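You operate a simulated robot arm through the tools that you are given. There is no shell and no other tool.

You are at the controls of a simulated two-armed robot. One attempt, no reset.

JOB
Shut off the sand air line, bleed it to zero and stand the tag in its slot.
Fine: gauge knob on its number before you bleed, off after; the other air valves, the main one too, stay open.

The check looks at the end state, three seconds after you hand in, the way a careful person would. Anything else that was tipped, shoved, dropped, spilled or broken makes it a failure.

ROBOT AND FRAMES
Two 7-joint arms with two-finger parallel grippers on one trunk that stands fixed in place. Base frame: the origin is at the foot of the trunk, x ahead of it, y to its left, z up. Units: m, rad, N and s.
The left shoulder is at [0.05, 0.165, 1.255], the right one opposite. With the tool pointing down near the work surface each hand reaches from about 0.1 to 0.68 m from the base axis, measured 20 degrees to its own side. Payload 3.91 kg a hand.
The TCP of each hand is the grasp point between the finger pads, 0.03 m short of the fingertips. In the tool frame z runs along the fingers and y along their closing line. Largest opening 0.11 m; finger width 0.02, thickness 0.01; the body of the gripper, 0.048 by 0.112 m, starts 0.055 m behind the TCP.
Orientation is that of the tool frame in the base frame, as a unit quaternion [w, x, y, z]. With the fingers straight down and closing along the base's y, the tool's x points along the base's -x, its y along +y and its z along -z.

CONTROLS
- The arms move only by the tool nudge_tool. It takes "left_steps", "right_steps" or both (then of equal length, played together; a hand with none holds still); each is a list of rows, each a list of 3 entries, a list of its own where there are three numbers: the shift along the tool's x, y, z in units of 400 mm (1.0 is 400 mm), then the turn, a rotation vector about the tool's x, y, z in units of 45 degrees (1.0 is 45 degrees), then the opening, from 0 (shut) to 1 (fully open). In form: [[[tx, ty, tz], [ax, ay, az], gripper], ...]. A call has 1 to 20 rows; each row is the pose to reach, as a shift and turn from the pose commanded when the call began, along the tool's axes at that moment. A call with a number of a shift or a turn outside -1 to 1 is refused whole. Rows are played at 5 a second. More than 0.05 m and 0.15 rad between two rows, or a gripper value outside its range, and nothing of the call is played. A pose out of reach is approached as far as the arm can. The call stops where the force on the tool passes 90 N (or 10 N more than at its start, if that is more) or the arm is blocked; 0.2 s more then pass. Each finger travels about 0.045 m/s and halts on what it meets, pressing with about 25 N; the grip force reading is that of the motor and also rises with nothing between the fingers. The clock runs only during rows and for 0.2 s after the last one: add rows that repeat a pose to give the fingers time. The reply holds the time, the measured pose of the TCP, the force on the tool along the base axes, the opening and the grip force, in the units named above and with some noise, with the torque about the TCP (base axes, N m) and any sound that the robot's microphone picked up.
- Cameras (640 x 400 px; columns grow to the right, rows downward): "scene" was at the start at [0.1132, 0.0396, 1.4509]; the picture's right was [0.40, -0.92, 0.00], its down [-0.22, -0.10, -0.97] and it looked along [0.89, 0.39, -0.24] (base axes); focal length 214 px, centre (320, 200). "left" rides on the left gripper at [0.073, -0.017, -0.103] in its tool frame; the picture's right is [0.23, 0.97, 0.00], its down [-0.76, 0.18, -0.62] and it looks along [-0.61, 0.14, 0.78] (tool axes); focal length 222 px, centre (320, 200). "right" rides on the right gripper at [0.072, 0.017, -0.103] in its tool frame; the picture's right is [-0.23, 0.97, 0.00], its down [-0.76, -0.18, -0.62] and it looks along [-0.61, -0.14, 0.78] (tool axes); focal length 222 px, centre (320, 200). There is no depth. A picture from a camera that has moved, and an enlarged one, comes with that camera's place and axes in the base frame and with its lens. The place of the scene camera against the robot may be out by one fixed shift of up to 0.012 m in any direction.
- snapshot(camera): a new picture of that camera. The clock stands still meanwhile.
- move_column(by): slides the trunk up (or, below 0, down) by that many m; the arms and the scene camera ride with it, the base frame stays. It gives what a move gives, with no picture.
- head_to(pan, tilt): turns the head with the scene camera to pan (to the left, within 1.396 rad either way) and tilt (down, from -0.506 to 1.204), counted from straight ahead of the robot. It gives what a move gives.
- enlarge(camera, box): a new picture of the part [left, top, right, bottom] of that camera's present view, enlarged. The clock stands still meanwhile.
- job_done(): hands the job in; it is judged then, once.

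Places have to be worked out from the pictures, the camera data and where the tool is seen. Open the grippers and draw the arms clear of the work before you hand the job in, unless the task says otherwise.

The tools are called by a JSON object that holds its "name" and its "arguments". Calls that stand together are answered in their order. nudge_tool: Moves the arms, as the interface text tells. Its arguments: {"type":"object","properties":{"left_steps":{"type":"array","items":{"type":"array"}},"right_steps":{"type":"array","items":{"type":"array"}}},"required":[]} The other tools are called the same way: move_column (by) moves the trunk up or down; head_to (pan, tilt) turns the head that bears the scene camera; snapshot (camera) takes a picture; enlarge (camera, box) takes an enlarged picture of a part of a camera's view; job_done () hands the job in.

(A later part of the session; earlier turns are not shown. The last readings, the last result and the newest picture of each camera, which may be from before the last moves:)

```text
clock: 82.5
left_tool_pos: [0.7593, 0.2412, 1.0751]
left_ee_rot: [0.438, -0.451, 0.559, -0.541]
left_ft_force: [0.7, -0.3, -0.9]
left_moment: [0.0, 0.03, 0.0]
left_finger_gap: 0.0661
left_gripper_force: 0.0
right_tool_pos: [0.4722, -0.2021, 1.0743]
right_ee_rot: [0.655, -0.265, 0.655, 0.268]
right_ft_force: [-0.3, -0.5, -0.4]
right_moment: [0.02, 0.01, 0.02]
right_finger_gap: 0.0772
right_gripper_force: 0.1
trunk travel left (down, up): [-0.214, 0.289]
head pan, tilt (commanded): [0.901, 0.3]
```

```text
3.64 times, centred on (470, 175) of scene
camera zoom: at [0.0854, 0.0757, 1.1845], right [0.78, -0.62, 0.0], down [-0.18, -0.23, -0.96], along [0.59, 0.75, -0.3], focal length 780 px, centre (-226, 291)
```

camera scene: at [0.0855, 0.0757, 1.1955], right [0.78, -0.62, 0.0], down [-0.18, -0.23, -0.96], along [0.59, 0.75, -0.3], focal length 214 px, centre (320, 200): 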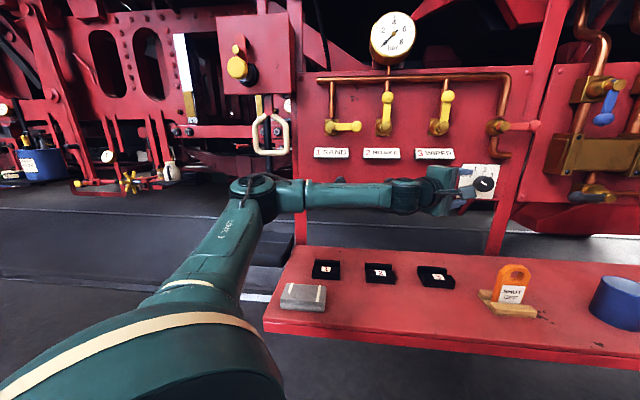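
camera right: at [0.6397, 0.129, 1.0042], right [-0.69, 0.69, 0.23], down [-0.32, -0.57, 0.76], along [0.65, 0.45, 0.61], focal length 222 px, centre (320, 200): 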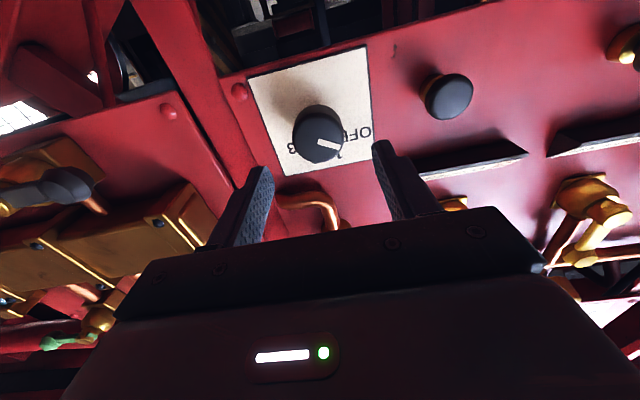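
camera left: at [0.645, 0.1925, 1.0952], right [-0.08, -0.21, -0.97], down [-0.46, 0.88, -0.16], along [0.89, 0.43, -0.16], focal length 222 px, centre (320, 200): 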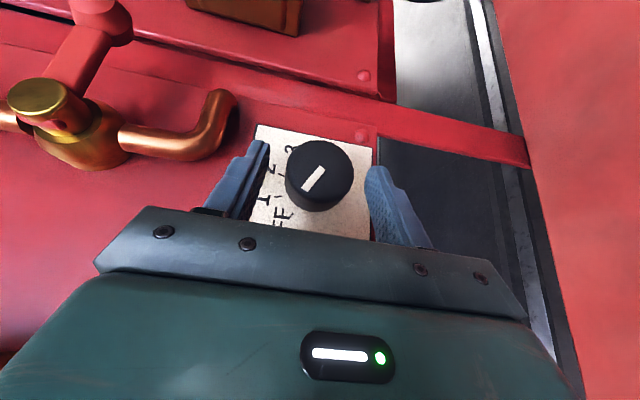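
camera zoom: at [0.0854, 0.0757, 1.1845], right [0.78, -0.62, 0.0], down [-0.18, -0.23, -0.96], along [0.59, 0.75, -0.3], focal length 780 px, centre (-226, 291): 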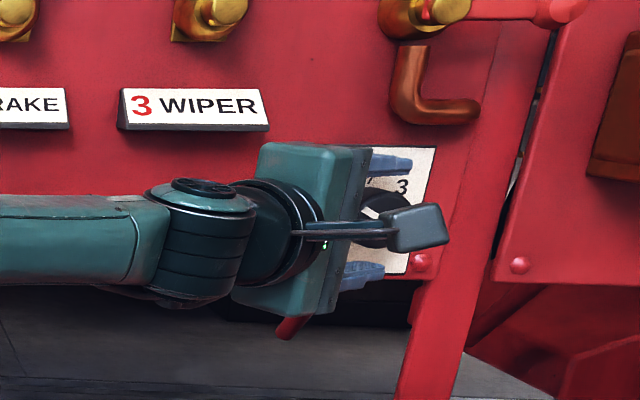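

The fingers are in place around the knob (TCP w 0.7075, r 0.366, z 1.075). I close on it.

{"name": "nudge_tool", "arguments": {"left_steps": [[[0, 0, 0], [0, 0, 0], 0.4], [[0, 0, 0], [0, 0, 0], 0.25], [[0, 0, 0], [0, 0, 0], 0.1], [[0, 0, 0], [0, 0, 0], 0], [[0, 0, 0], [0, 0, 0], 0]]}}

{"name": "snapshot", "arguments": {"camera": "left"}}

```text
clock: 83.7
left_tool_pos: [0.7592, 0.2413, 1.076]
left_ee_rot: [0.438, -0.45, 0.559, -0.541]
left_ft_force: [6.1, 0.7, 5.5]
left_moment: [-0.06, -0.03, -0.24]
left_finger_gap: 0.0412
left_gripper_force: 45.3
right_tool_pos: [0.4725, -0.2041, 1.0738]
right_ee_rot: [0.655, -0.265, 0.655, 0.269]
right_ft_force: [-0.6, 0.4, -0.1]
right_moment: [0.03, 0.05, -0.02]
right_finger_gap: 0.0768
right_gripper_force: 0.1
trunk travel left (down, up): [-0.214, 0.289]
head pan, tilt (commanded): [0.901, 0.3]
```

```text
taken
camera left: at [0.645, 0.1923, 1.0958], right [-0.08, -0.21, -0.97], down [-0.45, 0.88, -0.16], along [0.89, 0.43, -0.16], focal length 222 px, centre (320, 200)
```

left: 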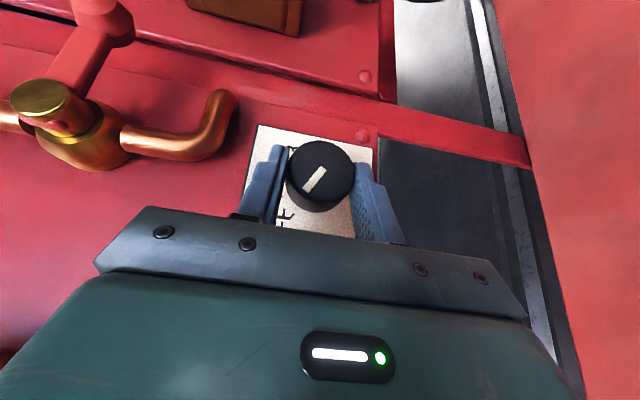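

A firm grip on the knob (41 mm). Now I turn it clockwise about its own axis, first 20°, with the hand swinging around the knob axis.

{"name": "nudge_tool", "arguments": {"left_steps": [[[0, -0.003, 0], [-0.0934, -0.0017, 0.0603], 0], [[0, -0.006, 0], [-0.1868, -0.0035, 0.1206], 0], [[0.001, -0.0085, 0.001], [-0.28, -0.005, 0.181], 0], [[0.001, -0.011, 0.001], [-0.3735, -0.007, 0.2413], 0]]}}

{"name": "snapshot", "arguments": {"camera": "left"}}

{"name": "enlarge", "arguments": {"camera": "scene", "box": [360, 0, 500, 100]}}

```text
clock: 84.7
left_tool_pos: [0.7562, 0.2403, 1.0804]
left_ee_rot: [0.422, -0.452, 0.667, -0.415]
left_ft_force: [39.8, -4.3, 25.4]
left_moment: [-0.09, -0.62, -0.12]
left_finger_gap: 0.0411
left_gripper_force: 44.9
left hand out of reach, approached as far as the arm can: row 4
right_tool_pos: [0.4737, -0.2056, 1.0732]
right_ee_rot: [0.654, -0.264, 0.656, 0.268]
right_ft_force: [-0.2, -0.3, -0.2]
right_moment: [0.0, 0.0, -0.04]
right_finger_gap: 0.077
right_gripper_force: 0.0
trunk travel left (down, up): [-0.214, 0.289]
head pan, tilt (commanded): [0.901, 0.3]
```

```text
taken
camera left: at [0.6479, 0.1861, 1.1138], right [-0.3, 0.03, -0.95], down [-0.45, 0.88, 0.16], along [0.84, 0.48, -0.25], focal length 222 px, centre (320, 200)
```

left: 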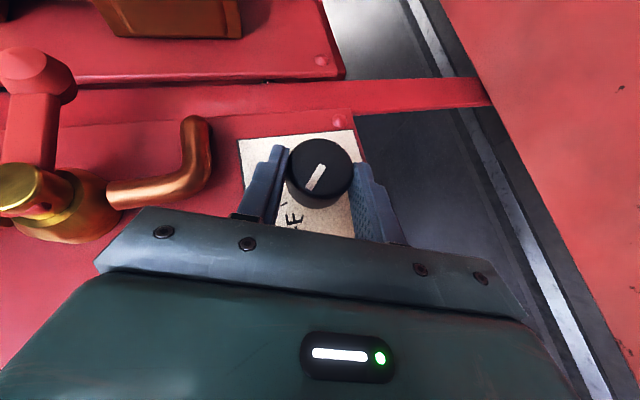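

```text
4.00 times, centred on (430, 50) of scene
camera zoom: at [0.0874, 0.0743, 1.1847], right [0.78, -0.62, 0.0], down [-0.19, -0.23, -0.96], along [0.59, 0.75, -0.3], focal length 858 px, centre (-120, 800)
```

zoom: 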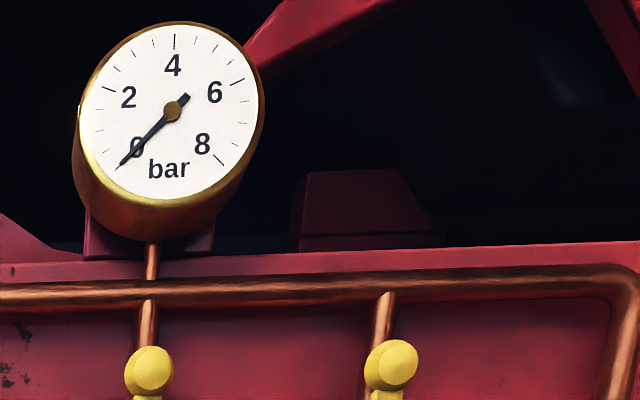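

The knob turned with the hand (~20°), though the arm is straining (~47 N) near its limit. I release, to swing back and take a second bite.

{"name": "nudge_tool", "arguments": {"left_steps": [[[0, 0, 0], [0, 0, 0], 0.2], [[0, 0, 0], [0, 0, 0], 0.5], [[0, 0, 0], [0, 0, 0], 0.6], [[0, 0, 0], [0, 0, 0], 0.6]]}}

{"name": "enlarge", "arguments": {"camera": "left", "box": [220, 100, 420, 260]}}

```text
clock: 85.7
left_tool_pos: [0.7554, 0.2443, 1.0755]
left_ee_rot: [0.42, -0.456, 0.669, -0.41]
left_ft_force: [-0.2, -0.1, 0.6]
left_moment: [-0.03, 0.01, -0.03]
left_finger_gap: 0.0664
left_gripper_force: 0.2
right_tool_pos: [0.4727, -0.2033, 1.0734]
right_ee_rot: [0.655, -0.266, 0.655, 0.268]
right_ft_force: [-0.6, 0.2, -0.4]
right_moment: [-0.01, -0.01, -0.01]
right_finger_gap: 0.0769
right_gripper_force: 0.1
trunk travel left (down, up): [-0.214, 0.289]
head pan, tilt (commanded): [0.901, 0.3]
```

```text
2.50 times, centred on (320, 180) of left
camera zoom: at [0.6466, 0.188, 1.1094], right [-0.31, 0.03, -0.95], down [-0.45, 0.87, 0.17], along [0.83, 0.48, -0.26], focal length 555 px, centre (320, 250)
```

zoom: 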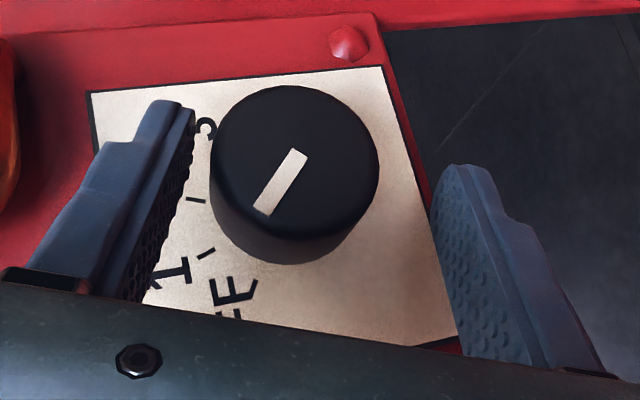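

Measuring the bar on the knob face: it now points at about −45° (OFF −60°, "1" at −20°), so ~25° more is needed. With the fingers open I swing the hand back 30° around the knob axis for a second bite.

{"name": "nudge_tool", "arguments": {"left_steps": [[[-0.001, -0.006, 0.001], [0.14, 0.002, -0.091], 0.6], [[-0.0015, -0.0075, 0.0025], [0.2796, 0.0042, -0.1816], 0.6], [[-0.0005, -0.003, 0.004], [0.419, 0.0063, -0.2724], 0.6], [[0.0005, 0.002, 0.006], [0.5591, 0.0084, -0.3632], 0.6], [[0.0005, 0.002, 0.006], [0.5591, 0.0084, -0.3632], 0.6]]}}

{"name": "enlarge", "arguments": {"camera": "left", "box": [220, 100, 420, 260]}}

```text
clock: 86.9
left_tool_pos: [0.7536, 0.2445, 1.1082]
left_ee_rot: [-0.428, 0.459, -0.518, 0.581]
left_ft_force: [-1.7, -5.9, -49.7]
left_moment: [0.26, 0.75, -0.86]
left_finger_gap: 0.1095
left_gripper_force: 25.0
left hand out of reach, approached as far as the arm can: row 3, 4, 5
right_tool_pos: [0.4765, -0.2036, 1.0697]
right_ee_rot: [0.653, -0.265, 0.657, 0.268]
right_ft_force: [0.0, -0.7, 0.1]
right_moment: [-0.01, 0.02, 0.01]
right_finger_gap: 0.0771
right_gripper_force: 0.2
trunk travel left (down, up): [-0.214, 0.289]
head pan, tilt (commanded): [0.901, 0.3]
```

```text
2.50 times, centred on (320, 180) of left
camera zoom: at [0.6395, 0.1982, 1.1278], right [-0.03, -0.32, -0.95], down [-0.44, 0.85, -0.27], along [0.9, 0.41, -0.16], focal length 555 px, centre (320, 250)
```

zoom: 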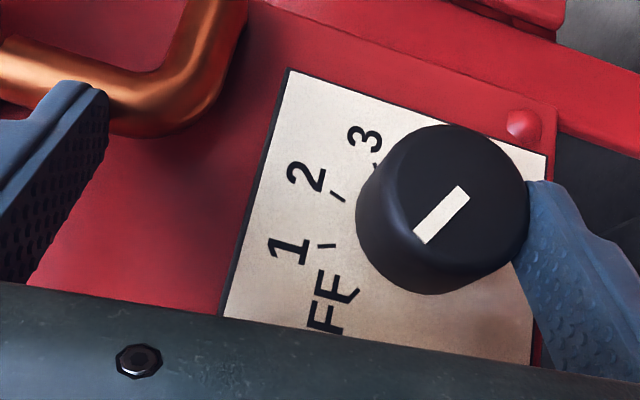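

The arm again drifted up and its lower finger is pressing the knob from below (~50 N). I relieve this immediately by lowering the trunk 3.2 cm.

{"name": "move_column", "arguments": {"by": -0.033}}

{"name": "enlarge", "arguments": {"camera": "left", "box": [220, 100, 420, 260]}}

```text
clock: 87.7
left_tool_pos: [0.7506, 0.2471, 1.0915]
left_ee_rot: [-0.434, 0.456, -0.509, 0.587]
left_ft_force: [-5.9, -5.6, -26.0]
left_moment: [0.12, 0.85, 0.04]
left_finger_gap: 0.0795
left_gripper_force: 12.6
right_tool_pos: [0.4742, -0.2027, 1.0394]
right_ee_rot: [0.655, -0.265, 0.656, 0.267]
right_ft_force: [0.0, -0.3, 0.4]
right_moment: [0.0, 0.04, 0.02]
right_finger_gap: 0.0772
right_gripper_force: 0.0
trunk travel left (down, up): [-0.181, 0.322]
head pan, tilt (commanded): [0.901, 0.3]
```

```text
2.50 times, centred on (320, 180) of left
camera zoom: at [0.6349, 0.2002, 1.1092], right [0.0, -0.32, -0.95], down [-0.44, 0.85, -0.29], along [0.9, 0.42, -0.14], focal length 555 px, centre (320, 250)
```

zoom: 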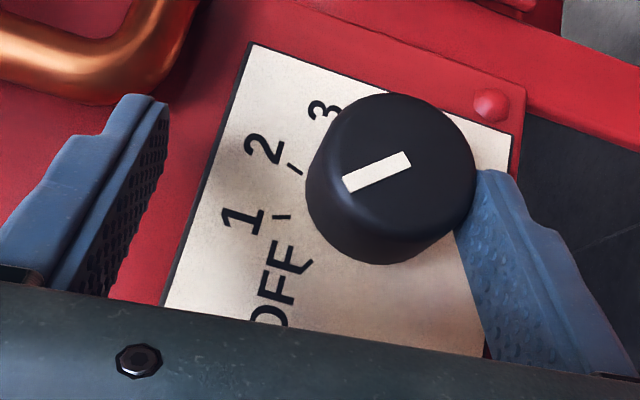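

Still ~26 N; the hand needs to come down a bit more. I lower the trunk another 2 cm.

{"name": "move_column", "arguments": {"by": -0.02}}

{"name": "enlarge", "arguments": {"camera": "left", "box": [220, 100, 420, 260]}}

```text
clock: 88.4
left_tool_pos: [0.7481, 0.2477, 1.0841]
left_ee_rot: [-0.438, 0.452, -0.504, 0.592]
left_ft_force: [-0.3, -0.5, 0.4]
left_moment: [-0.01, -0.01, -0.01]
left_finger_gap: 0.066
left_gripper_force: 0.1
right_tool_pos: [0.4727, -0.2042, 1.0204]
right_ee_rot: [0.655, -0.265, 0.655, 0.268]
right_ft_force: [-0.6, 0.3, -0.1]
right_moment: [-0.04, -0.01, -0.02]
right_finger_gap: 0.077
right_gripper_force: 0.0
trunk travel left (down, up): [-0.161, 0.342]
head pan, tilt (commanded): [0.901, 0.3]
```

```text
2.50 times, centred on (320, 180) of left
camera zoom: at [0.6311, 0.2003, 1.0994], right [0.01, -0.33, -0.94], down [-0.44, 0.85, -0.3], along [0.9, 0.42, -0.13], focal length 555 px, centre (320, 250)
```

zoom: 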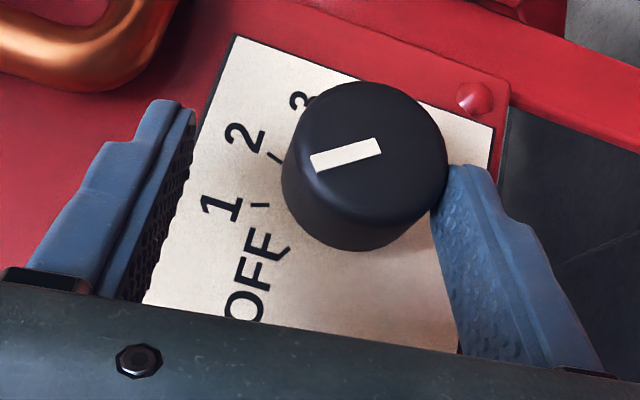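

Force is gone, and the rubbing has turned the knob on to about −34° (target −20°). I lower the trunk 1 cm more to centre the open fingers on the knob again, then ease 9 mm forward.

{"name": "move_column", "arguments": {"by": -0.0105}}

{"name": "nudge_tool", "arguments": {"left_steps": [[[0, 0, 0.012], [0, 0, 0], 0.6], [[0, 0, 0.0225], [0, 0, 0], 0.6]]}}

{"name": "enlarge", "arguments": {"camera": "left", "box": [220, 100, 420, 260]}}

```text
clock: 89.0
left_tool_pos: [0.7476, 0.2452, 1.0704]
left_ee_rot: [-0.437, 0.452, -0.506, 0.591]
left_ft_force: [-0.3, 0.6, -0.6]
left_moment: [0.01, 0.01, 0.03]
left_finger_gap: 0.0663
left_gripper_force: 0.0
right_tool_pos: [0.4725, -0.2032, 1.0107]
right_ee_rot: [0.655, -0.266, 0.655, 0.268]
right_ft_force: [-0.1, 0.6, 0.0]
right_moment: [-0.03, -0.01, 0.0]
right_finger_gap: 0.0767
right_gripper_force: 0.2
trunk travel left (down, up): [-0.15, 0.353]
head pan, tilt (commanded): [0.901, 0.3]
```

```text
clock: 89.6
left_tool_pos: [0.7564, 0.2442, 1.0706]
left_ee_rot: [-0.437, 0.452, -0.506, 0.591]
left_ft_force: [0.1, 0.0, 0.2]
left_moment: [-0.04, 0.02, 0.01]
left_finger_gap: 0.066
left_gripper_force: 0.0
right_tool_pos: [0.4717, -0.2035, 1.0102]
right_ee_rot: [0.655, -0.265, 0.655, 0.268]
right_ft_force: [0.2, -0.6, 0.1]
right_moment: [0.01, 0.03, -0.03]
right_finger_gap: 0.077
right_gripper_force: 0.0
trunk travel left (down, up): [-0.15, 0.353]
head pan, tilt (commanded): [0.901, 0.3]
```

```text
2.50 times, centred on (320, 180) of left
camera zoom: at [0.6398, 0.1972, 1.0865], right [0.01, -0.33, -0.95], down [-0.44, 0.85, -0.3], along [0.9, 0.42, -0.14], focal length 555 px, centre (320, 250)
```

zoom: 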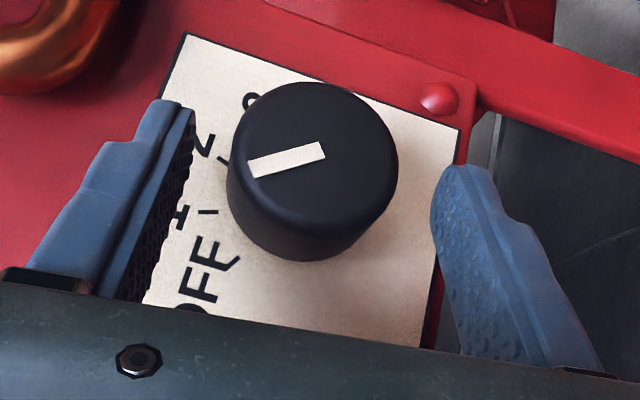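

Fingers are around the knob with no contact. I close for the second grip.

{"name": "nudge_tool", "arguments": {"left_steps": [[[0, -0.008, 0], [0, 0, 0], 0.5], [[0, -0.008, 0], [0, 0, 0], 0.3], [[0, -0.008, 0], [0, 0, 0], 0.1], [[0, -0.008, 0], [0, 0, 0], 0], [[0, -0.008, 0], [0, 0, 0], 0]]}}

```text
clock: 90.8
left_tool_pos: [0.7568, 0.2449, 1.0736]
left_ee_rot: [-0.437, 0.452, -0.506, 0.591]
left_ft_force: [0.2, 0.3, -0.2]
left_moment: [0.07, -0.01, 0.08]
left_finger_gap: 0.0413
left_gripper_force: 45.4
right_tool_pos: [0.4735, -0.2032, 1.0088]
right_ee_rot: [0.655, -0.265, 0.655, 0.267]
right_ft_force: [-0.2, -0.2, 1.0]
right_moment: [0.0, -0.03, 0.02]
right_finger_gap: 0.077
right_gripper_force: 0.0
trunk travel left (down, up): [-0.15, 0.353]
head pan, tilt (commanded): [0.901, 0.3]
```

Gripped cleanly with almost no side load. I turn about 14° clockwise in small steps.

{"name": "nudge_tool", "arguments": {"left_steps": [[[0, -0.003, 0], [-0.074, -0.003, 0.049], 0], [[0.0005, -0.006, 0.0005], [-0.149, -0.006, 0.0975], 0], [[0.001, -0.009, 0.001], [-0.223, -0.009, 0.146], 0], [[0.001, -0.011, 0.0015], [-0.26, -0.01, 0.171], 0]]}}

{"name": "enlarge", "arguments": {"camera": "left", "box": [220, 100, 420, 260]}}

{"name": "enlarge", "arguments": {"camera": "scene", "box": [340, 0, 480, 80]}}

```text
clock: 91.8
left_tool_pos: [0.7564, 0.2459, 1.0782]
left_ee_rot: [0.428, -0.462, 0.592, -0.503]
left_ft_force: [-3.5, -2.2, -3.2]
left_moment: [0.26, -0.08, 0.91]
left_finger_gap: 0.0414
left_gripper_force: 45.0
right_tool_pos: [0.4716, -0.2029, 1.0114]
right_ee_rot: [0.655, -0.266, 0.655, 0.268]
right_ft_force: [0.4, -0.4, -0.8]
right_moment: [0.0, 0.01, 0.01]
right_finger_gap: 0.0773
right_gripper_force: 0.0
trunk travel left (down, up): [-0.15, 0.353]
head pan, tilt (commanded): [0.901, 0.3]
```

```text
2.50 times, centred on (320, 180) of left
camera zoom: at [0.6435, 0.194, 1.105], right [-0.16, -0.16, -0.97], down [-0.47, 0.88, -0.07], along [0.87, 0.45, -0.21], focal length 555 px, centre (320, 250)
```

zoom: 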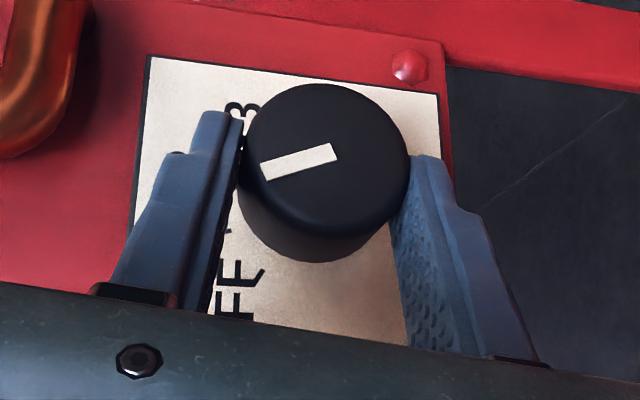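

```text
4.57 times, centred on (410, 40) of scene
camera zoom: at [0.0853, 0.0755, 1.121], right [0.78, -0.62, 0.0], down [-0.18, -0.23, -0.96], along [0.59, 0.75, -0.3], focal length 980 px, centre (-91, 931)
```

zoom: 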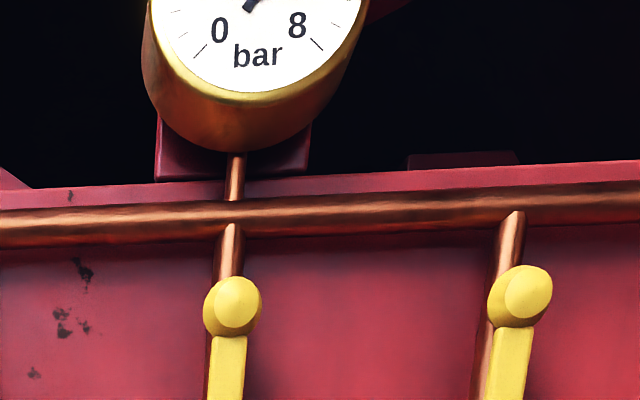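

The gauge needle has moved — the knob bar measures −23°, i.e. on "1" (tick −20°). I release the knob and tilt the head up to read the gauge.

{"name": "nudge_tool", "arguments": {"left_steps": [[[0, 0, 0], [0, 0, 0], 0.2], [[0, 0, 0], [0, 0, 0], 0.5], [[0, 0, 0], [0, 0, 0], 0.62], [[0, 0, 0], [0, 0, 0], 0.62]]}}

{"name": "head_to", "arguments": {"pan": 0.8, "tilt": 0.05}}

{"name": "enlarge", "arguments": {"camera": "left", "box": [220, 100, 420, 260]}}

{"name": "snapshot", "arguments": {"camera": "scene"}}

```text
clock: 92.8
left_tool_pos: [0.7554, 0.2444, 1.0787]
left_ee_rot: [0.428, -0.461, 0.591, -0.504]
left_ft_force: [-0.1, 0.5, 0.3]
left_moment: [-0.03, 0.01, 0.01]
left_finger_gap: 0.0681
left_gripper_force: 0.0
right_tool_pos: [0.4727, -0.2029, 1.0103]
right_ee_rot: [0.655, -0.265, 0.655, 0.266]
right_ft_force: [-1.1, -0.7, -0.4]
right_moment: [0.03, -0.01, 0.01]
right_finger_gap: 0.0769
right_gripper_force: 0.0
trunk travel left (down, up): [-0.15, 0.353]
head pan, tilt (commanded): [0.901, 0.3]
```

```text
clock: 93.5
left_tool_pos: [0.7556, 0.2455, 1.0786]
left_ee_rot: [0.428, -0.461, 0.592, -0.503]
left_ft_force: [-0.4, -0.3, 0.0]
left_moment: [0.02, 0.02, 0.0]
left_finger_gap: 0.0682
left_gripper_force: 0.0
right_tool_pos: [0.4721, -0.2029, 1.0103]
right_ee_rot: [0.655, -0.265, 0.655, 0.268]
right_ft_force: [0.4, 0.1, 0.1]
right_moment: [0.02, 0.0, 0.0]
right_finger_gap: 0.0772
right_gripper_force: 0.1
trunk travel left (down, up): [-0.15, 0.353]
head pan, tilt (commanded): [0.799, 0.051]
```

```text
2.50 times, centred on (320, 180) of left
camera zoom: at [0.6435, 0.1943, 1.105], right [-0.16, -0.16, -0.97], down [-0.47, 0.88, -0.07], along [0.87, 0.45, -0.21], focal length 555 px, centre (320, 250)
```

zoom: 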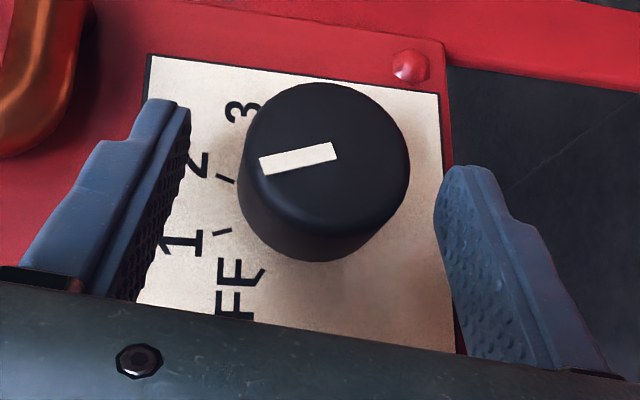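

```text
taken
camera scene: at [0.091, 0.0679, 1.1441], right [0.72, -0.7, 0.0], down [-0.04, -0.04, -1.0], along [0.7, 0.72, -0.05], focal length 214 px, centre (320, 200)
```

scene: 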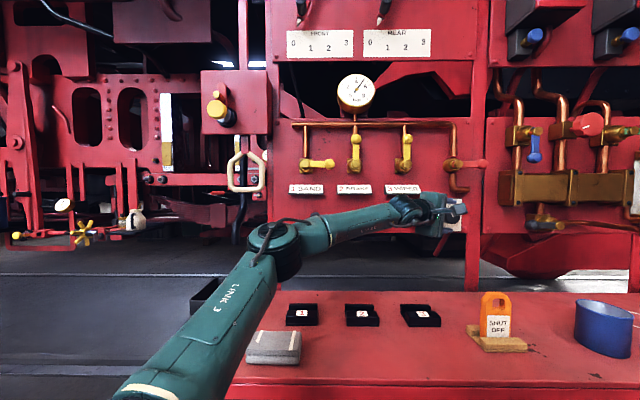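

Knob released and still on "1". I read the gauge.

{"name": "enlarge", "arguments": {"camera": "scene", "box": [320, 60, 400, 120]}}

{"name": "enlarge", "arguments": {"camera": "scene", "box": [270, 110, 500, 240]}}

```text
6.67 times, centred on (360, 90) of scene
camera zoom: at [0.091, 0.0679, 1.1441], right [0.72, -0.7, 0.0], down [-0.04, -0.04, -1.0], along [0.7, 0.72, -0.05], focal length 1430 px, centre (53, 933)
```

zoom: 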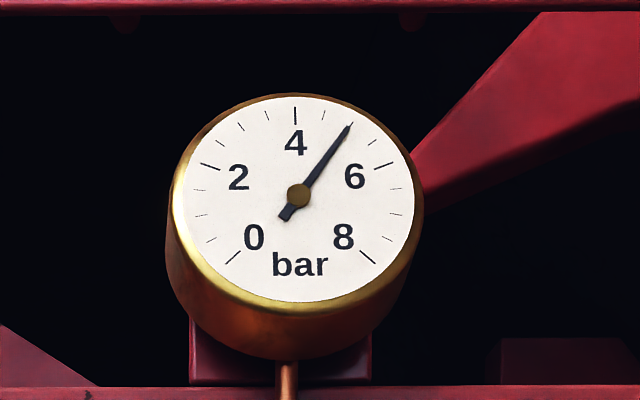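

```text
2.78 times, centred on (385, 175) of scene
camera zoom: at [0.091, 0.0679, 1.1441], right [0.72, -0.7, 0.0], down [-0.04, -0.04, -1.0], along [0.7, 0.72, -0.05], focal length 597 px, centre (139, 270)
```

zoom: 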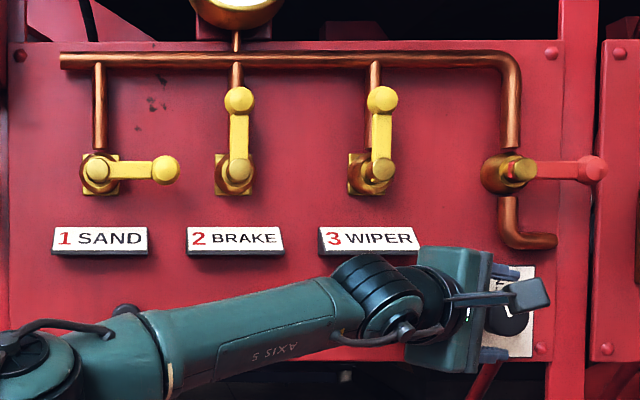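

The gauge reads about 5 bar on line 1, and the SAND lever is squarely horizontal (shut). Now I withdraw the left hand straight back from the knob.

{"name": "nudge_tool", "arguments": {"left_steps": [[[0, 0, -0.05], [0, 0, 0], 0.62], [[0, 0, -0.1], [0, 0, 0], 0.62], [[0, 0, -0.18], [0, 0, 0], 0.62], [[0, 0, -0.26], [0, 0, 0], 0.4], [[0, 0, -0.34], [0, 0, 0], 0.2]]}}

{"name": "snapshot", "arguments": {"camera": "left"}}

{"name": "snapshot", "arguments": {"camera": "scene"}}

```text
clock: 94.7
left_tool_pos: [0.6266, 0.2713, 1.0939]
left_ee_rot: [0.428, -0.462, 0.592, -0.504]
left_ft_force: [1.2, 0.0, -0.4]
left_moment: [0.0, -0.01, -0.01]
left_finger_gap: 0.0218
left_gripper_force: 0.1
right_tool_pos: [0.4714, -0.2035, 1.0093]
right_ee_rot: [0.655, -0.265, 0.655, 0.267]
right_ft_force: [0.5, -0.4, -0.5]
right_moment: [0.01, -0.04, 0.0]
right_finger_gap: 0.0769
right_gripper_force: 0.2
trunk travel left (down, up): [-0.15, 0.353]
head pan, tilt (commanded): [0.799, 0.051]
```

```text
taken
camera left: at [0.5129, 0.22, 1.1204], right [-0.16, -0.16, -0.97], down [-0.47, 0.88, -0.07], along [0.87, 0.45, -0.21], focal length 222 px, centre (320, 200)
```

left: 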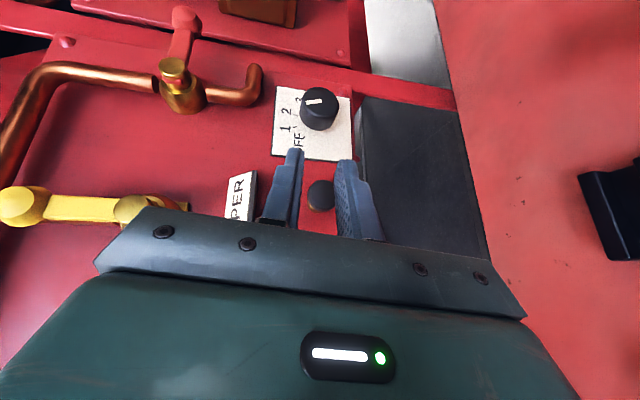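

```text
taken
camera scene: at [0.0911, 0.0678, 1.1441], right [0.72, -0.7, 0.0], down [-0.04, -0.04, -1.0], along [0.7, 0.72, -0.05], focal length 214 px, centre (320, 200)
```

scene: 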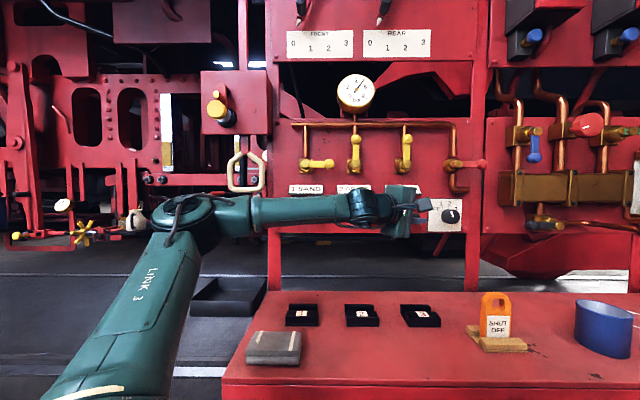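

Retreat clean, knob still on "1". Next I carry the hand left, at standoff, to bleed button 1, turning the tool to yaw 25° with fingers shut.

{"name": "nudge_tool", "arguments": {"left_steps": [[[-0.037, 0.02, -0.075], [0.0175, -0.102, -0.013], 0.1], [[-0.073, 0.04, -0.15], [0.035, -0.204, -0.026], 0], [[-0.11, 0.06, -0.225], [0.0525, -0.306, -0.039], 0], [[-0.147, 0.08, -0.3], [0.07, -0.408, -0.052], 0], [[-0.183, 0.1, -0.376], [0.0875, -0.51, -0.065], 0], [[-0.22, 0.12, -0.451], [0.105, -0.612, -0.078], 0], [[-0.257, 0.14, -0.526], [0.1225, -0.714, -0.091], 0], [[-0.2935, 0.16, -0.601], [0.14, -0.816, -0.104], 0]]}}

{"name": "snapshot", "arguments": {"camera": "left"}}

{"name": "snapshot", "arguments": {"camera": "scene"}}

```text
clock: 96.5
left_tool_pos: [0.4078, 0.4403, 1.0682]
left_ee_rot: [-0.596, 0.596, -0.379, 0.381]
left_ft_force: [-0.1, -0.8, -0.1]
left_moment: [-0.04, 0.01, 0.03]
left_finger_gap: 0.0
left_gripper_force: 25.1
right_tool_pos: [0.4721, -0.2041, 1.0103]
right_ee_rot: [0.655, -0.265, 0.655, 0.267]
right_ft_force: [0.3, 0.6, -0.1]
right_moment: [-0.01, -0.02, 0.02]
right_finger_gap: 0.0771
right_gripper_force: 0.0
trunk travel left (down, up): [-0.15, 0.353]
head pan, tilt (commanded): [0.799, 0.051]
```

```text
taken
camera left: at [0.3456, 0.3313, 1.0849], right [0.1, -0.21, -0.97], down [-0.89, 0.43, -0.18], along [0.45, 0.88, -0.14], focal length 222 px, centre (320, 200)
```

left: 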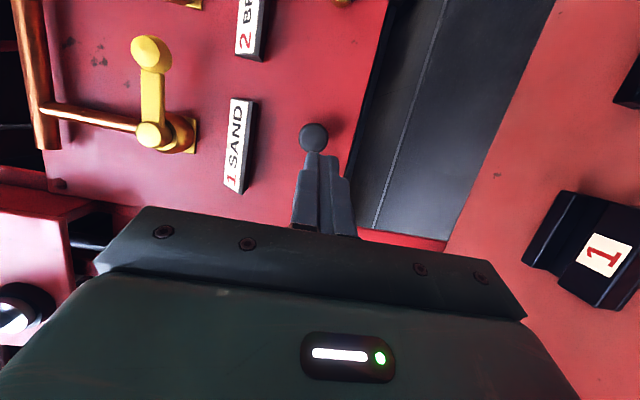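

```text
taken
camera scene: at [0.091, 0.0679, 1.1442], right [0.72, -0.7, 0.0], down [-0.04, -0.04, -1.0], along [0.7, 0.72, -0.05], focal length 214 px, centre (320, 200)
```

scene: 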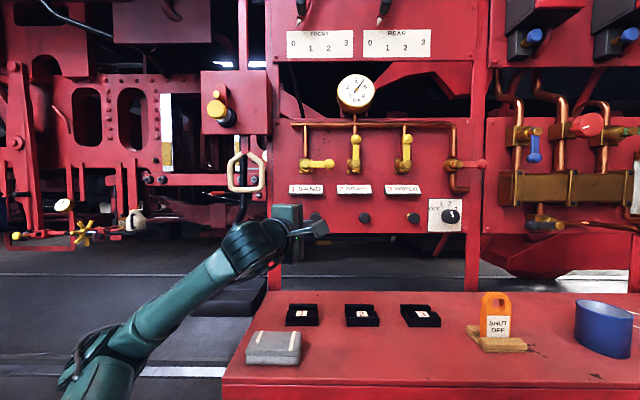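

Now in front of bleed button 1. I zoom in to see the button type and line up.

{"name": "enlarge", "arguments": {"camera": "left", "box": [260, 100, 380, 240]}}

{"name": "enlarge", "arguments": {"camera": "scene", "box": [260, 180, 470, 290]}}

```text
2.86 times, centred on (320, 170) of left
camera zoom: at [0.3456, 0.3313, 1.0849], right [0.1, -0.21, -0.97], down [-0.89, 0.43, -0.18], along [0.45, 0.88, -0.14], focal length 635 px, centre (320, 286)
```

zoom: 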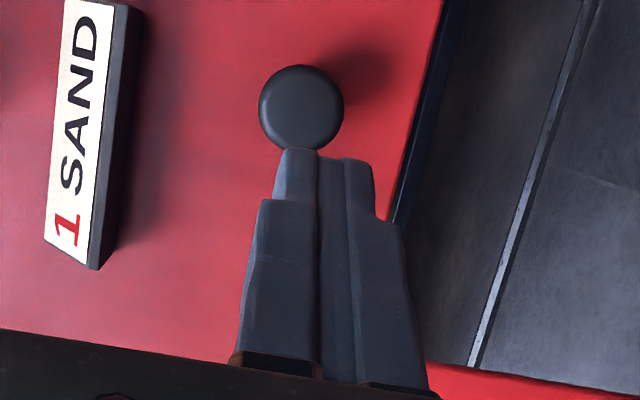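

```text
3.05 times, centred on (365, 235) of scene
camera zoom: at [0.091, 0.0679, 1.1442], right [0.72, -0.7, 0.0], down [-0.04, -0.04, -1.0], along [0.7, 0.72, -0.05], focal length 654 px, centre (183, 93)
```

zoom: 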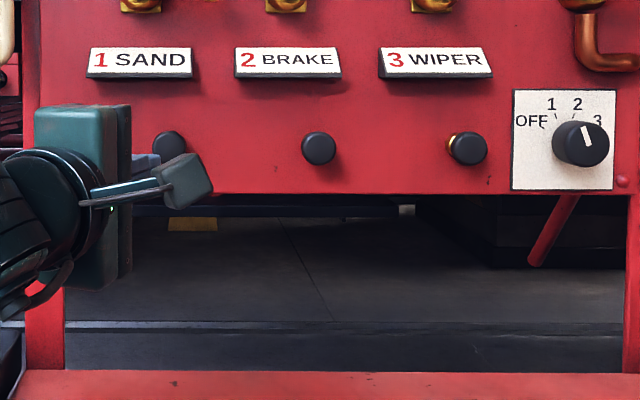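

The knob bar reads −18° to −23° in both views (tick "1" −20°) and button 1's face is at (r −0.0015, w ≈0.72, z 1.069). I approach to just short of contact.

{"name": "nudge_tool", "arguments": {"left_steps": [[[-0.012, -0.001, 0.052], [0, 0, 0], 0], [[-0.024, -0.002, 0.105], [0, 0, 0], 0], [[-0.035, -0.003, 0.157], [0, 0, 0], 0], [[-0.0465, -0.004, 0.209], [0, 0, 0], 0]]}}

{"name": "enlarge", "arguments": {"camera": "left", "box": [260, 100, 380, 240]}}

```text
clock: 97.5
left_tool_pos: [0.4751, 0.4922, 1.0681]
left_ee_rot: [0.597, -0.595, 0.379, -0.382]
left_ft_force: [-0.7, -1.3, -0.3]
left_moment: [-0.01, 0.04, 0.01]
left_finger_gap: 0.0
left_gripper_force: 25.3
right_tool_pos: [0.471, -0.2028, 1.0111]
right_ee_rot: [0.655, -0.265, 0.655, 0.268]
right_ft_force: [-0.6, 0.2, 0.0]
right_moment: [-0.01, -0.04, 0.04]
right_finger_gap: 0.0771
right_gripper_force: 0.1
trunk travel left (down, up): [-0.15, 0.353]
head pan, tilt (commanded): [0.799, 0.051]
```

```text
2.86 times, centred on (320, 170) of left
camera zoom: at [0.4129, 0.3836, 1.0855], right [0.1, -0.21, -0.97], down [-0.89, 0.43, -0.18], along [0.45, 0.88, -0.14], focal length 635 px, centre (320, 286)
```

zoom: 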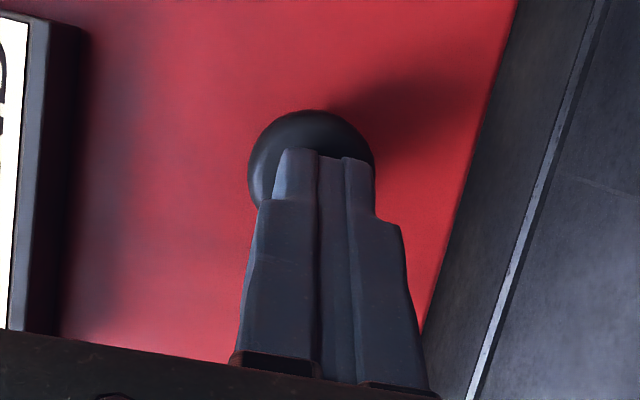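

The fingertips are centred on the button with no contact yet. I press inward along the panel normal in 2 mm steps.

{"name": "nudge_tool", "arguments": {"left_steps": [[[-0.0017, 0, 0.0047], [0, 0, 0], 0], [[-0.0034, 0, 0.0094], [0, 0, 0], 0], [[-0.0051, 0, 0.0141], [0, 0, 0], 0], [[-0.0069, 0, 0.0188], [0, 0, 0], 0], [[-0.0086, 0, 0.0235], [0, 0, 0], 0]]}}

{"name": "enlarge", "arguments": {"camera": "scene", "box": [320, 60, 400, 120]}}

```text
clock: 98.7
left_tool_pos: [0.4822, 0.4966, 1.0694]
left_ee_rot: [-0.596, 0.596, -0.379, 0.381]
left_ft_force: [-12.5, -6.8, -4.8]
left_moment: [-0.02, 0.12, 0.1]
left_finger_gap: 0.0002
left_gripper_force: 24.6
right_tool_pos: [0.4718, -0.2033, 1.011]
right_ee_rot: [0.655, -0.266, 0.654, 0.268]
right_ft_force: [0.6, -0.5, -0.2]
right_moment: [0.0, -0.02, -0.04]
right_finger_gap: 0.0772
right_gripper_force: 0.0
trunk travel left (down, up): [-0.15, 0.353]
head pan, tilt (commanded): [0.799, 0.051]
heard: click
```

```text
6.67 times, centred on (360, 90) of scene
camera zoom: at [0.09, 0.0675, 1.1442], right [0.72, -0.7, 0.0], down [-0.03, -0.04, -1.0], along [0.7, 0.72, -0.05], focal length 1430 px, centre (53, 933)
```

zoom: 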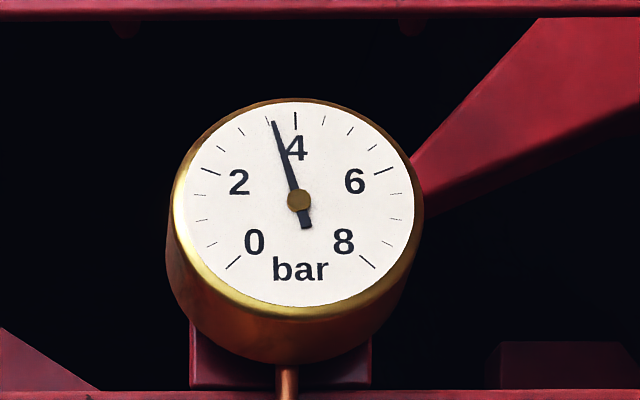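

A click, and the gauge falls (3.6 bar): the button is pressed and line 1 is bleeding. I hold it.

{"name": "nudge_tool", "arguments": {"left_steps": [[[0, 0, 0], [0, 0, 0], 0], [[0, 0, 0], [0, 0, 0], 0], [[0, 0, 0], [0, 0, 0], 0], [[0, 0, 0], [0, 0, 0], 0], [[0, 0, 0], [0, 0, 0], 0], [[0, 0, 0], [0, 0, 0], 0], [[0, 0, 0], [0, 0, 0], 0], [[0, 0, 0], [0, 0, 0], 0], [[0, 0, 0], [0, 0, 0], 0], [[0, 0, 0], [0, 0, 0], 0], [[0, 0, 0], [0, 0, 0], 0], [[0, 0, 0], [0, 0, 0], 0], [[0, 0, 0], [0, 0, 0], 0], [[0, 0, 0], [0, 0, 0], 0], [[0, 0, 0], [0, 0, 0], 0], [[0, 0, 0], [0, 0, 0], 0], [[0, 0, 0], [0, 0, 0], 0], [[0, 0, 0], [0, 0, 0], 0], [[0, 0, 0], [0, 0, 0], 0], [[0, 0, 0], [0, 0, 0], 0]]}}

{"name": "enlarge", "arguments": {"camera": "scene", "box": [320, 60, 400, 120]}}

```text
clock: 102.9
left_tool_pos: [0.4819, 0.497, 1.0695]
left_ee_rot: [0.596, -0.596, 0.38, -0.382]
left_ft_force: [-11.8, -12.1, -6.7]
left_moment: [-0.14, 0.18, -0.01]
left_finger_gap: 0.0001
left_gripper_force: 25.3
right_tool_pos: [0.4714, -0.2035, 1.011]
right_ee_rot: [0.655, -0.266, 0.654, 0.268]
right_ft_force: [0.1, -1.2, -1.4]
right_moment: [0.01, -0.04, 0.01]
right_finger_gap: 0.0771
right_gripper_force: 0.1
trunk travel left (down, up): [-0.15, 0.353]
head pan, tilt (commanded): [0.799, 0.051]
```

```text
6.67 times, centred on (360, 90) of scene
camera zoom: at [0.0902, 0.067, 1.1443], right [0.72, -0.7, 0.0], down [-0.03, -0.04, -1.0], along [0.7, 0.72, -0.05], focal length 1430 px, centre (53, 933)
```

zoom: 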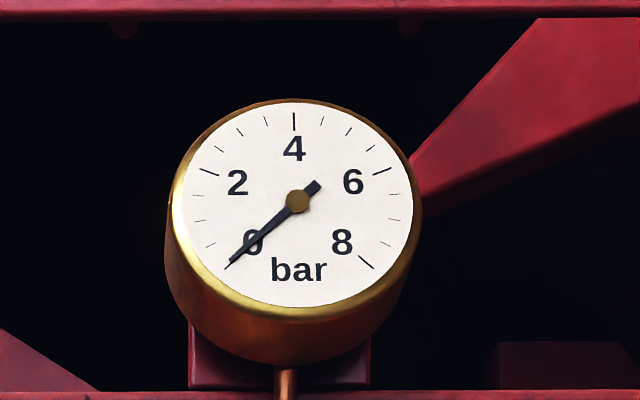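

The gauge is practically at 0. I hold two more seconds to be sure it is fully bled.

{"name": "nudge_tool", "arguments": {"left_steps": [[[0, 0, 0], [0, 0, 0], 0], [[0, 0, 0], [0, 0, 0], 0], [[0, 0, 0], [0, 0, 0], 0], [[0, 0, 0], [0, 0, 0], 0], [[0, 0, 0], [0, 0, 0], 0], [[0, 0, 0], [0, 0, 0], 0], [[0, 0, 0], [0, 0, 0], 0], [[0, 0, 0], [0, 0, 0], 0], [[0, 0, 0], [0, 0, 0], 0], [[0, 0, 0], [0, 0, 0], 0], [[0, 0, 0], [0, 0, 0], 0], [[0, 0, 0], [0, 0, 0], 0], [[0, 0, 0], [0, 0, 0], 0], [[0, 0, 0], [0, 0, 0], 0], [[0, 0, 0], [0, 0, 0], 0]]}}

{"name": "enlarge", "arguments": {"camera": "scene", "box": [320, 60, 400, 120]}}

```text
clock: 106.1
left_tool_pos: [0.4817, 0.4979, 1.0692]
left_ee_rot: [0.596, -0.596, 0.379, -0.381]
left_ft_force: [-11.0, -11.3, -5.9]
left_moment: [-0.11, 0.1, -0.03]
left_finger_gap: 0.0
left_gripper_force: 25.0
right_tool_pos: [0.4712, -0.2043, 1.0109]
right_ee_rot: [0.655, -0.266, 0.655, 0.267]
right_ft_force: [-0.7, -0.2, -0.2]
right_moment: [-0.01, 0.03, 0.03]
right_finger_gap: 0.077
right_gripper_force: 0.1
trunk travel left (down, up): [-0.15, 0.353]
head pan, tilt (commanded): [0.799, 0.051]
```

```text
6.67 times, centred on (360, 90) of scene
camera zoom: at [0.0902, 0.067, 1.1443], right [0.72, -0.7, 0.0], down [-0.03, -0.04, -1.0], along [0.7, 0.72, -0.05], focal length 1430 px, centre (53, 933)
```

zoom: 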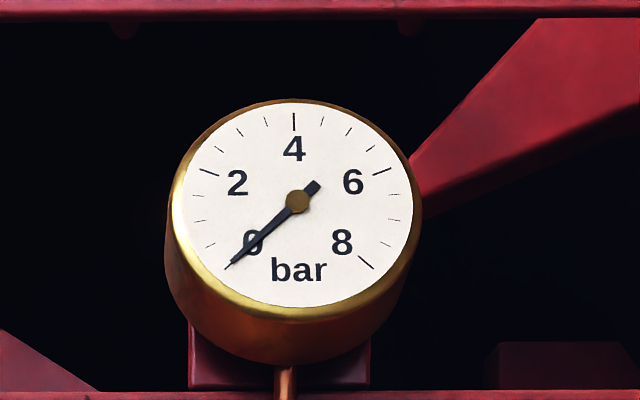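

Gauge at zero. I back off the button along the panel normal and check that the pressure stays at 0.

{"name": "nudge_tool", "arguments": {"left_steps": [[[0.02, 0, -0.055], [0, 0, 0], 0], [[0.04, 0, -0.11], [0, 0, 0], 0], [[0.063, 0, -0.172], [0, 0, 0], 0], [[0.0856, 0, -0.2347], [0, 0, 0], 0], [[0.0856, 0, -0.2347], [0, 0, 0], 0]]}}

{"name": "enlarge", "arguments": {"camera": "scene", "box": [320, 60, 400, 120]}}

{"name": "enlarge", "arguments": {"camera": "left", "box": [240, 80, 400, 240]}}

```text
clock: 107.3
left_tool_pos: [0.4123, 0.427, 1.0691]
left_ee_rot: [-0.596, 0.597, -0.378, 0.381]
left_ft_force: [-0.2, 0.3, -0.7]
left_moment: [-0.03, 0.02, -0.01]
left_finger_gap: 0.0001
left_gripper_force: 25.4
right_tool_pos: [0.4722, -0.203, 1.0094]
right_ee_rot: [0.655, -0.265, 0.655, 0.268]
right_ft_force: [0.2, 0.3, -0.9]
right_moment: [-0.01, 0.0, 0.0]
right_finger_gap: 0.0769
right_gripper_force: 0.0
trunk travel left (down, up): [-0.15, 0.353]
head pan, tilt (commanded): [0.799, 0.051]
```

```text
6.67 times, centred on (360, 90) of scene
camera zoom: at [0.091, 0.0678, 1.1441], right [0.72, -0.7, 0.0], down [-0.04, -0.04, -1.0], along [0.7, 0.72, -0.05], focal length 1430 px, centre (53, 933)
```

zoom: 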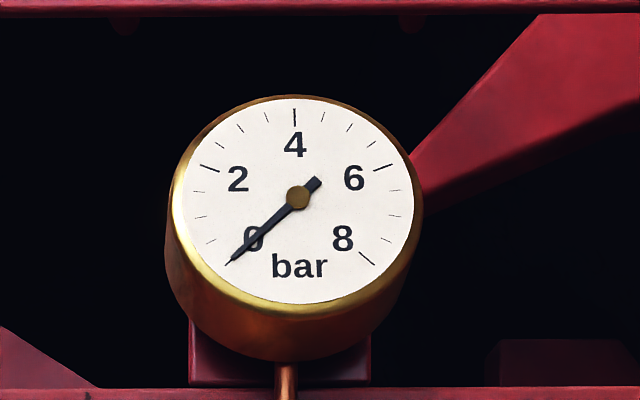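

```text
2.50 times, centred on (320, 160) of left
camera zoom: at [0.3487, 0.3181, 1.0861], right [0.1, -0.21, -0.97], down [-0.89, 0.43, -0.18], along [0.45, 0.88, -0.14], focal length 555 px, centre (320, 300)
```

zoom: 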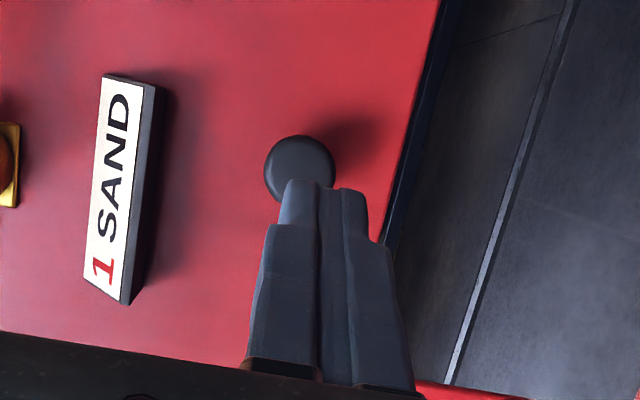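

Pressure stays at zero with the button released. Now back to the knob: I return to a standoff in front of it with the hand swung to about −15°, ready to turn counter-clockwise to OFF.

{"name": "nudge_tool", "arguments": {"left_steps": [[[0.0707, -0.009, 0.0435], [-0.0234, 0.0908, 0.0295], 0.1], [[0.141, -0.018, 0.087], [-0.0469, 0.1816, 0.059], 0.3], [[0.212, -0.0275, 0.1305], [-0.0703, 0.2723, 0.0885], 0.5], [[0.283, -0.037, 0.174], [-0.0938, 0.3631, 0.118], 0.62], [[0.353, -0.046, 0.2175], [-0.1172, 0.4539, 0.1475], 0.62], [[0.424, -0.055, 0.261], [-0.1407, 0.5447, 0.177], 0.62], [[0.495, -0.064, 0.3045], [-0.164, 0.6354, 0.2065], 0.62], [[0.565, -0.073, 0.348], [-0.1876, 0.7262, 0.236], 0.62], [[0.636, -0.0825, 0.3915], [-0.211, 0.817, 0.2655], 0.62]]}}

{"name": "snapshot", "arguments": {"camera": "left"}}

{"name": "snapshot", "arguments": {"camera": "scene"}}

```text
clock: 109.3
left_tool_pos: [0.6607, 0.2631, 1.1013]
left_ee_rot: [0.432, -0.45, 0.636, -0.454]
left_ft_force: [-0.7, -0.6, -0.4]
left_moment: [0.0, -0.02, -0.02]
left_finger_gap: 0.0683
left_gripper_force: 0.1
right_tool_pos: [0.4731, -0.2038, 1.0094]
right_ee_rot: [0.655, -0.266, 0.655, 0.267]
right_ft_force: [0.5, 0.7, 0.9]
right_moment: [0.0, -0.04, -0.01]
right_finger_gap: 0.077
right_gripper_force: 0.2
trunk travel left (down, up): [-0.15, 0.353]
head pan, tilt (commanded): [0.799, 0.051]
```

```text
taken
camera left: at [0.5505, 0.2104, 1.1297], right [-0.23, -0.04, -0.97], down [-0.46, 0.89, 0.07], along [0.86, 0.46, -0.22], focal length 222 px, centre (320, 200)
```

left: 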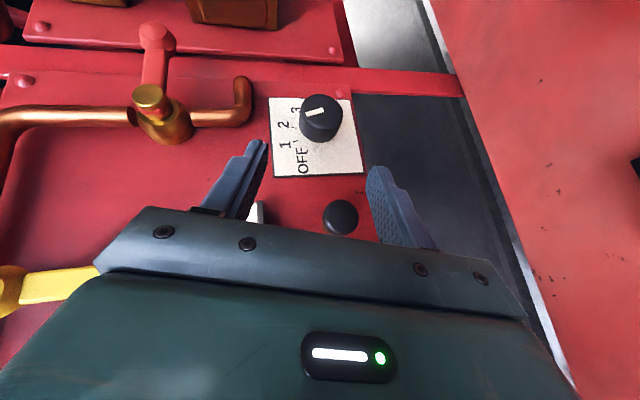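

```text
taken
camera scene: at [0.0911, 0.0683, 1.144], right [0.72, -0.7, 0.0], down [-0.04, -0.04, -1.0], along [0.7, 0.72, -0.05], focal length 214 px, centre (320, 200)
```

scene: 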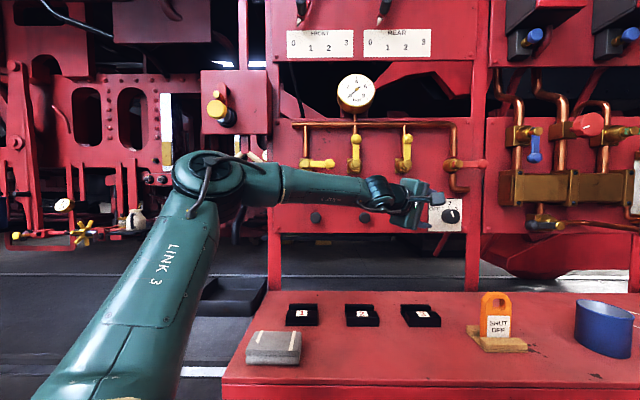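

At the standoff, hand aligned with the knob. I advance in two stages, first 6 cm.

{"name": "nudge_tool", "arguments": {"left_steps": [[[0, -0.001, 0.05], [0, 0, 0], 0.62], [[0, -0.001, 0.1], [0, 0, 0], 0.62], [[0, -0.001, 0.15], [0, 0, 0], 0.62]]}}

{"name": "enlarge", "arguments": {"camera": "left", "box": [220, 60, 420, 240]}}

```text
clock: 110.1
left_tool_pos: [0.7189, 0.2514, 1.0892]
left_ee_rot: [0.433, -0.45, 0.636, -0.454]
left_ft_force: [0.6, 0.0, 0.1]
left_moment: [0.01, 0.02, 0.01]
left_finger_gap: 0.0681
left_gripper_force: 0.1
right_tool_pos: [0.4716, -0.2029, 1.0107]
right_ee_rot: [0.655, -0.265, 0.655, 0.268]
right_ft_force: [-0.1, 0.7, 0.1]
right_moment: [-0.03, 0.01, -0.01]
right_finger_gap: 0.0768
right_gripper_force: 0.1
trunk travel left (down, up): [-0.15, 0.353]
head pan, tilt (commanded): [0.799, 0.051]
```

```text
2.22 times, centred on (320, 150) of left
camera zoom: at [0.6081, 0.1985, 1.1185], right [-0.23, -0.04, -0.97], down [-0.46, 0.88, 0.07], along [0.86, 0.46, -0.22], focal length 494 px, centre (320, 311)
```

zoom: 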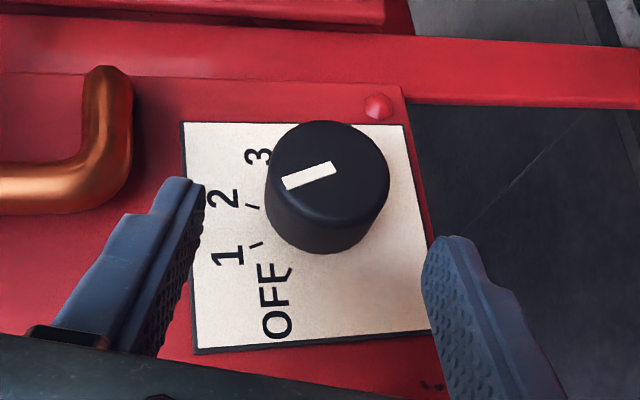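

All aligned and no limits flagged; the last 4 cm onto the knob.

{"name": "nudge_tool", "arguments": {"left_steps": [[[0, 0, 0.035], [0, 0, 0], 0.62], [[0, 0, 0.07], [0, 0, 0], 0.62], [[0, 0, 0.101], [0, 0, 0], 0.62]]}}

{"name": "enlarge", "arguments": {"camera": "left", "box": [220, 100, 420, 260]}}

```text
clock: 110.9
left_tool_pos: [0.7507, 0.2468, 1.0794]
left_ee_rot: [0.432, -0.45, 0.636, -0.454]
left_ft_force: [-0.6, -0.2, 0.3]
left_moment: [-0.02, 0.05, -0.01]
left_finger_gap: 0.0683
left_gripper_force: 0.0
left hand out of reach, approached as far as the arm can: row 3
right_tool_pos: [0.4709, -0.2039, 1.0091]
right_ee_rot: [0.655, -0.266, 0.655, 0.269]
right_ft_force: [0.2, 0.9, -0.4]
right_moment: [-0.01, 0.03, 0.03]
right_finger_gap: 0.0771
right_gripper_force: 0.0
trunk travel left (down, up): [-0.15, 0.353]
head pan, tilt (commanded): [0.799, 0.051]
```

```text
2.50 times, centred on (320, 180) of left
camera zoom: at [0.6398, 0.194, 1.1081], right [-0.22, -0.04, -0.97], down [-0.46, 0.88, 0.07], along [0.86, 0.46, -0.22], focal length 555 px, centre (320, 250)
```

zoom: 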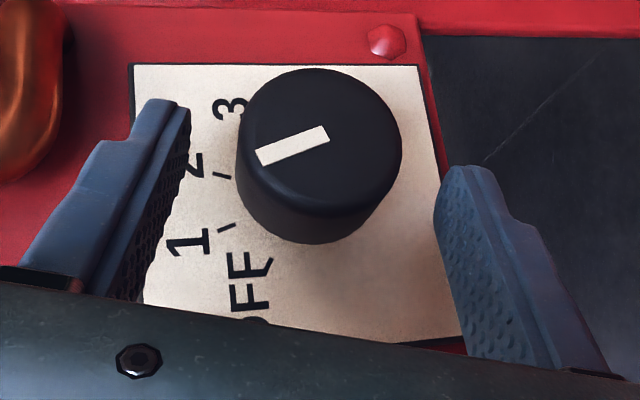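

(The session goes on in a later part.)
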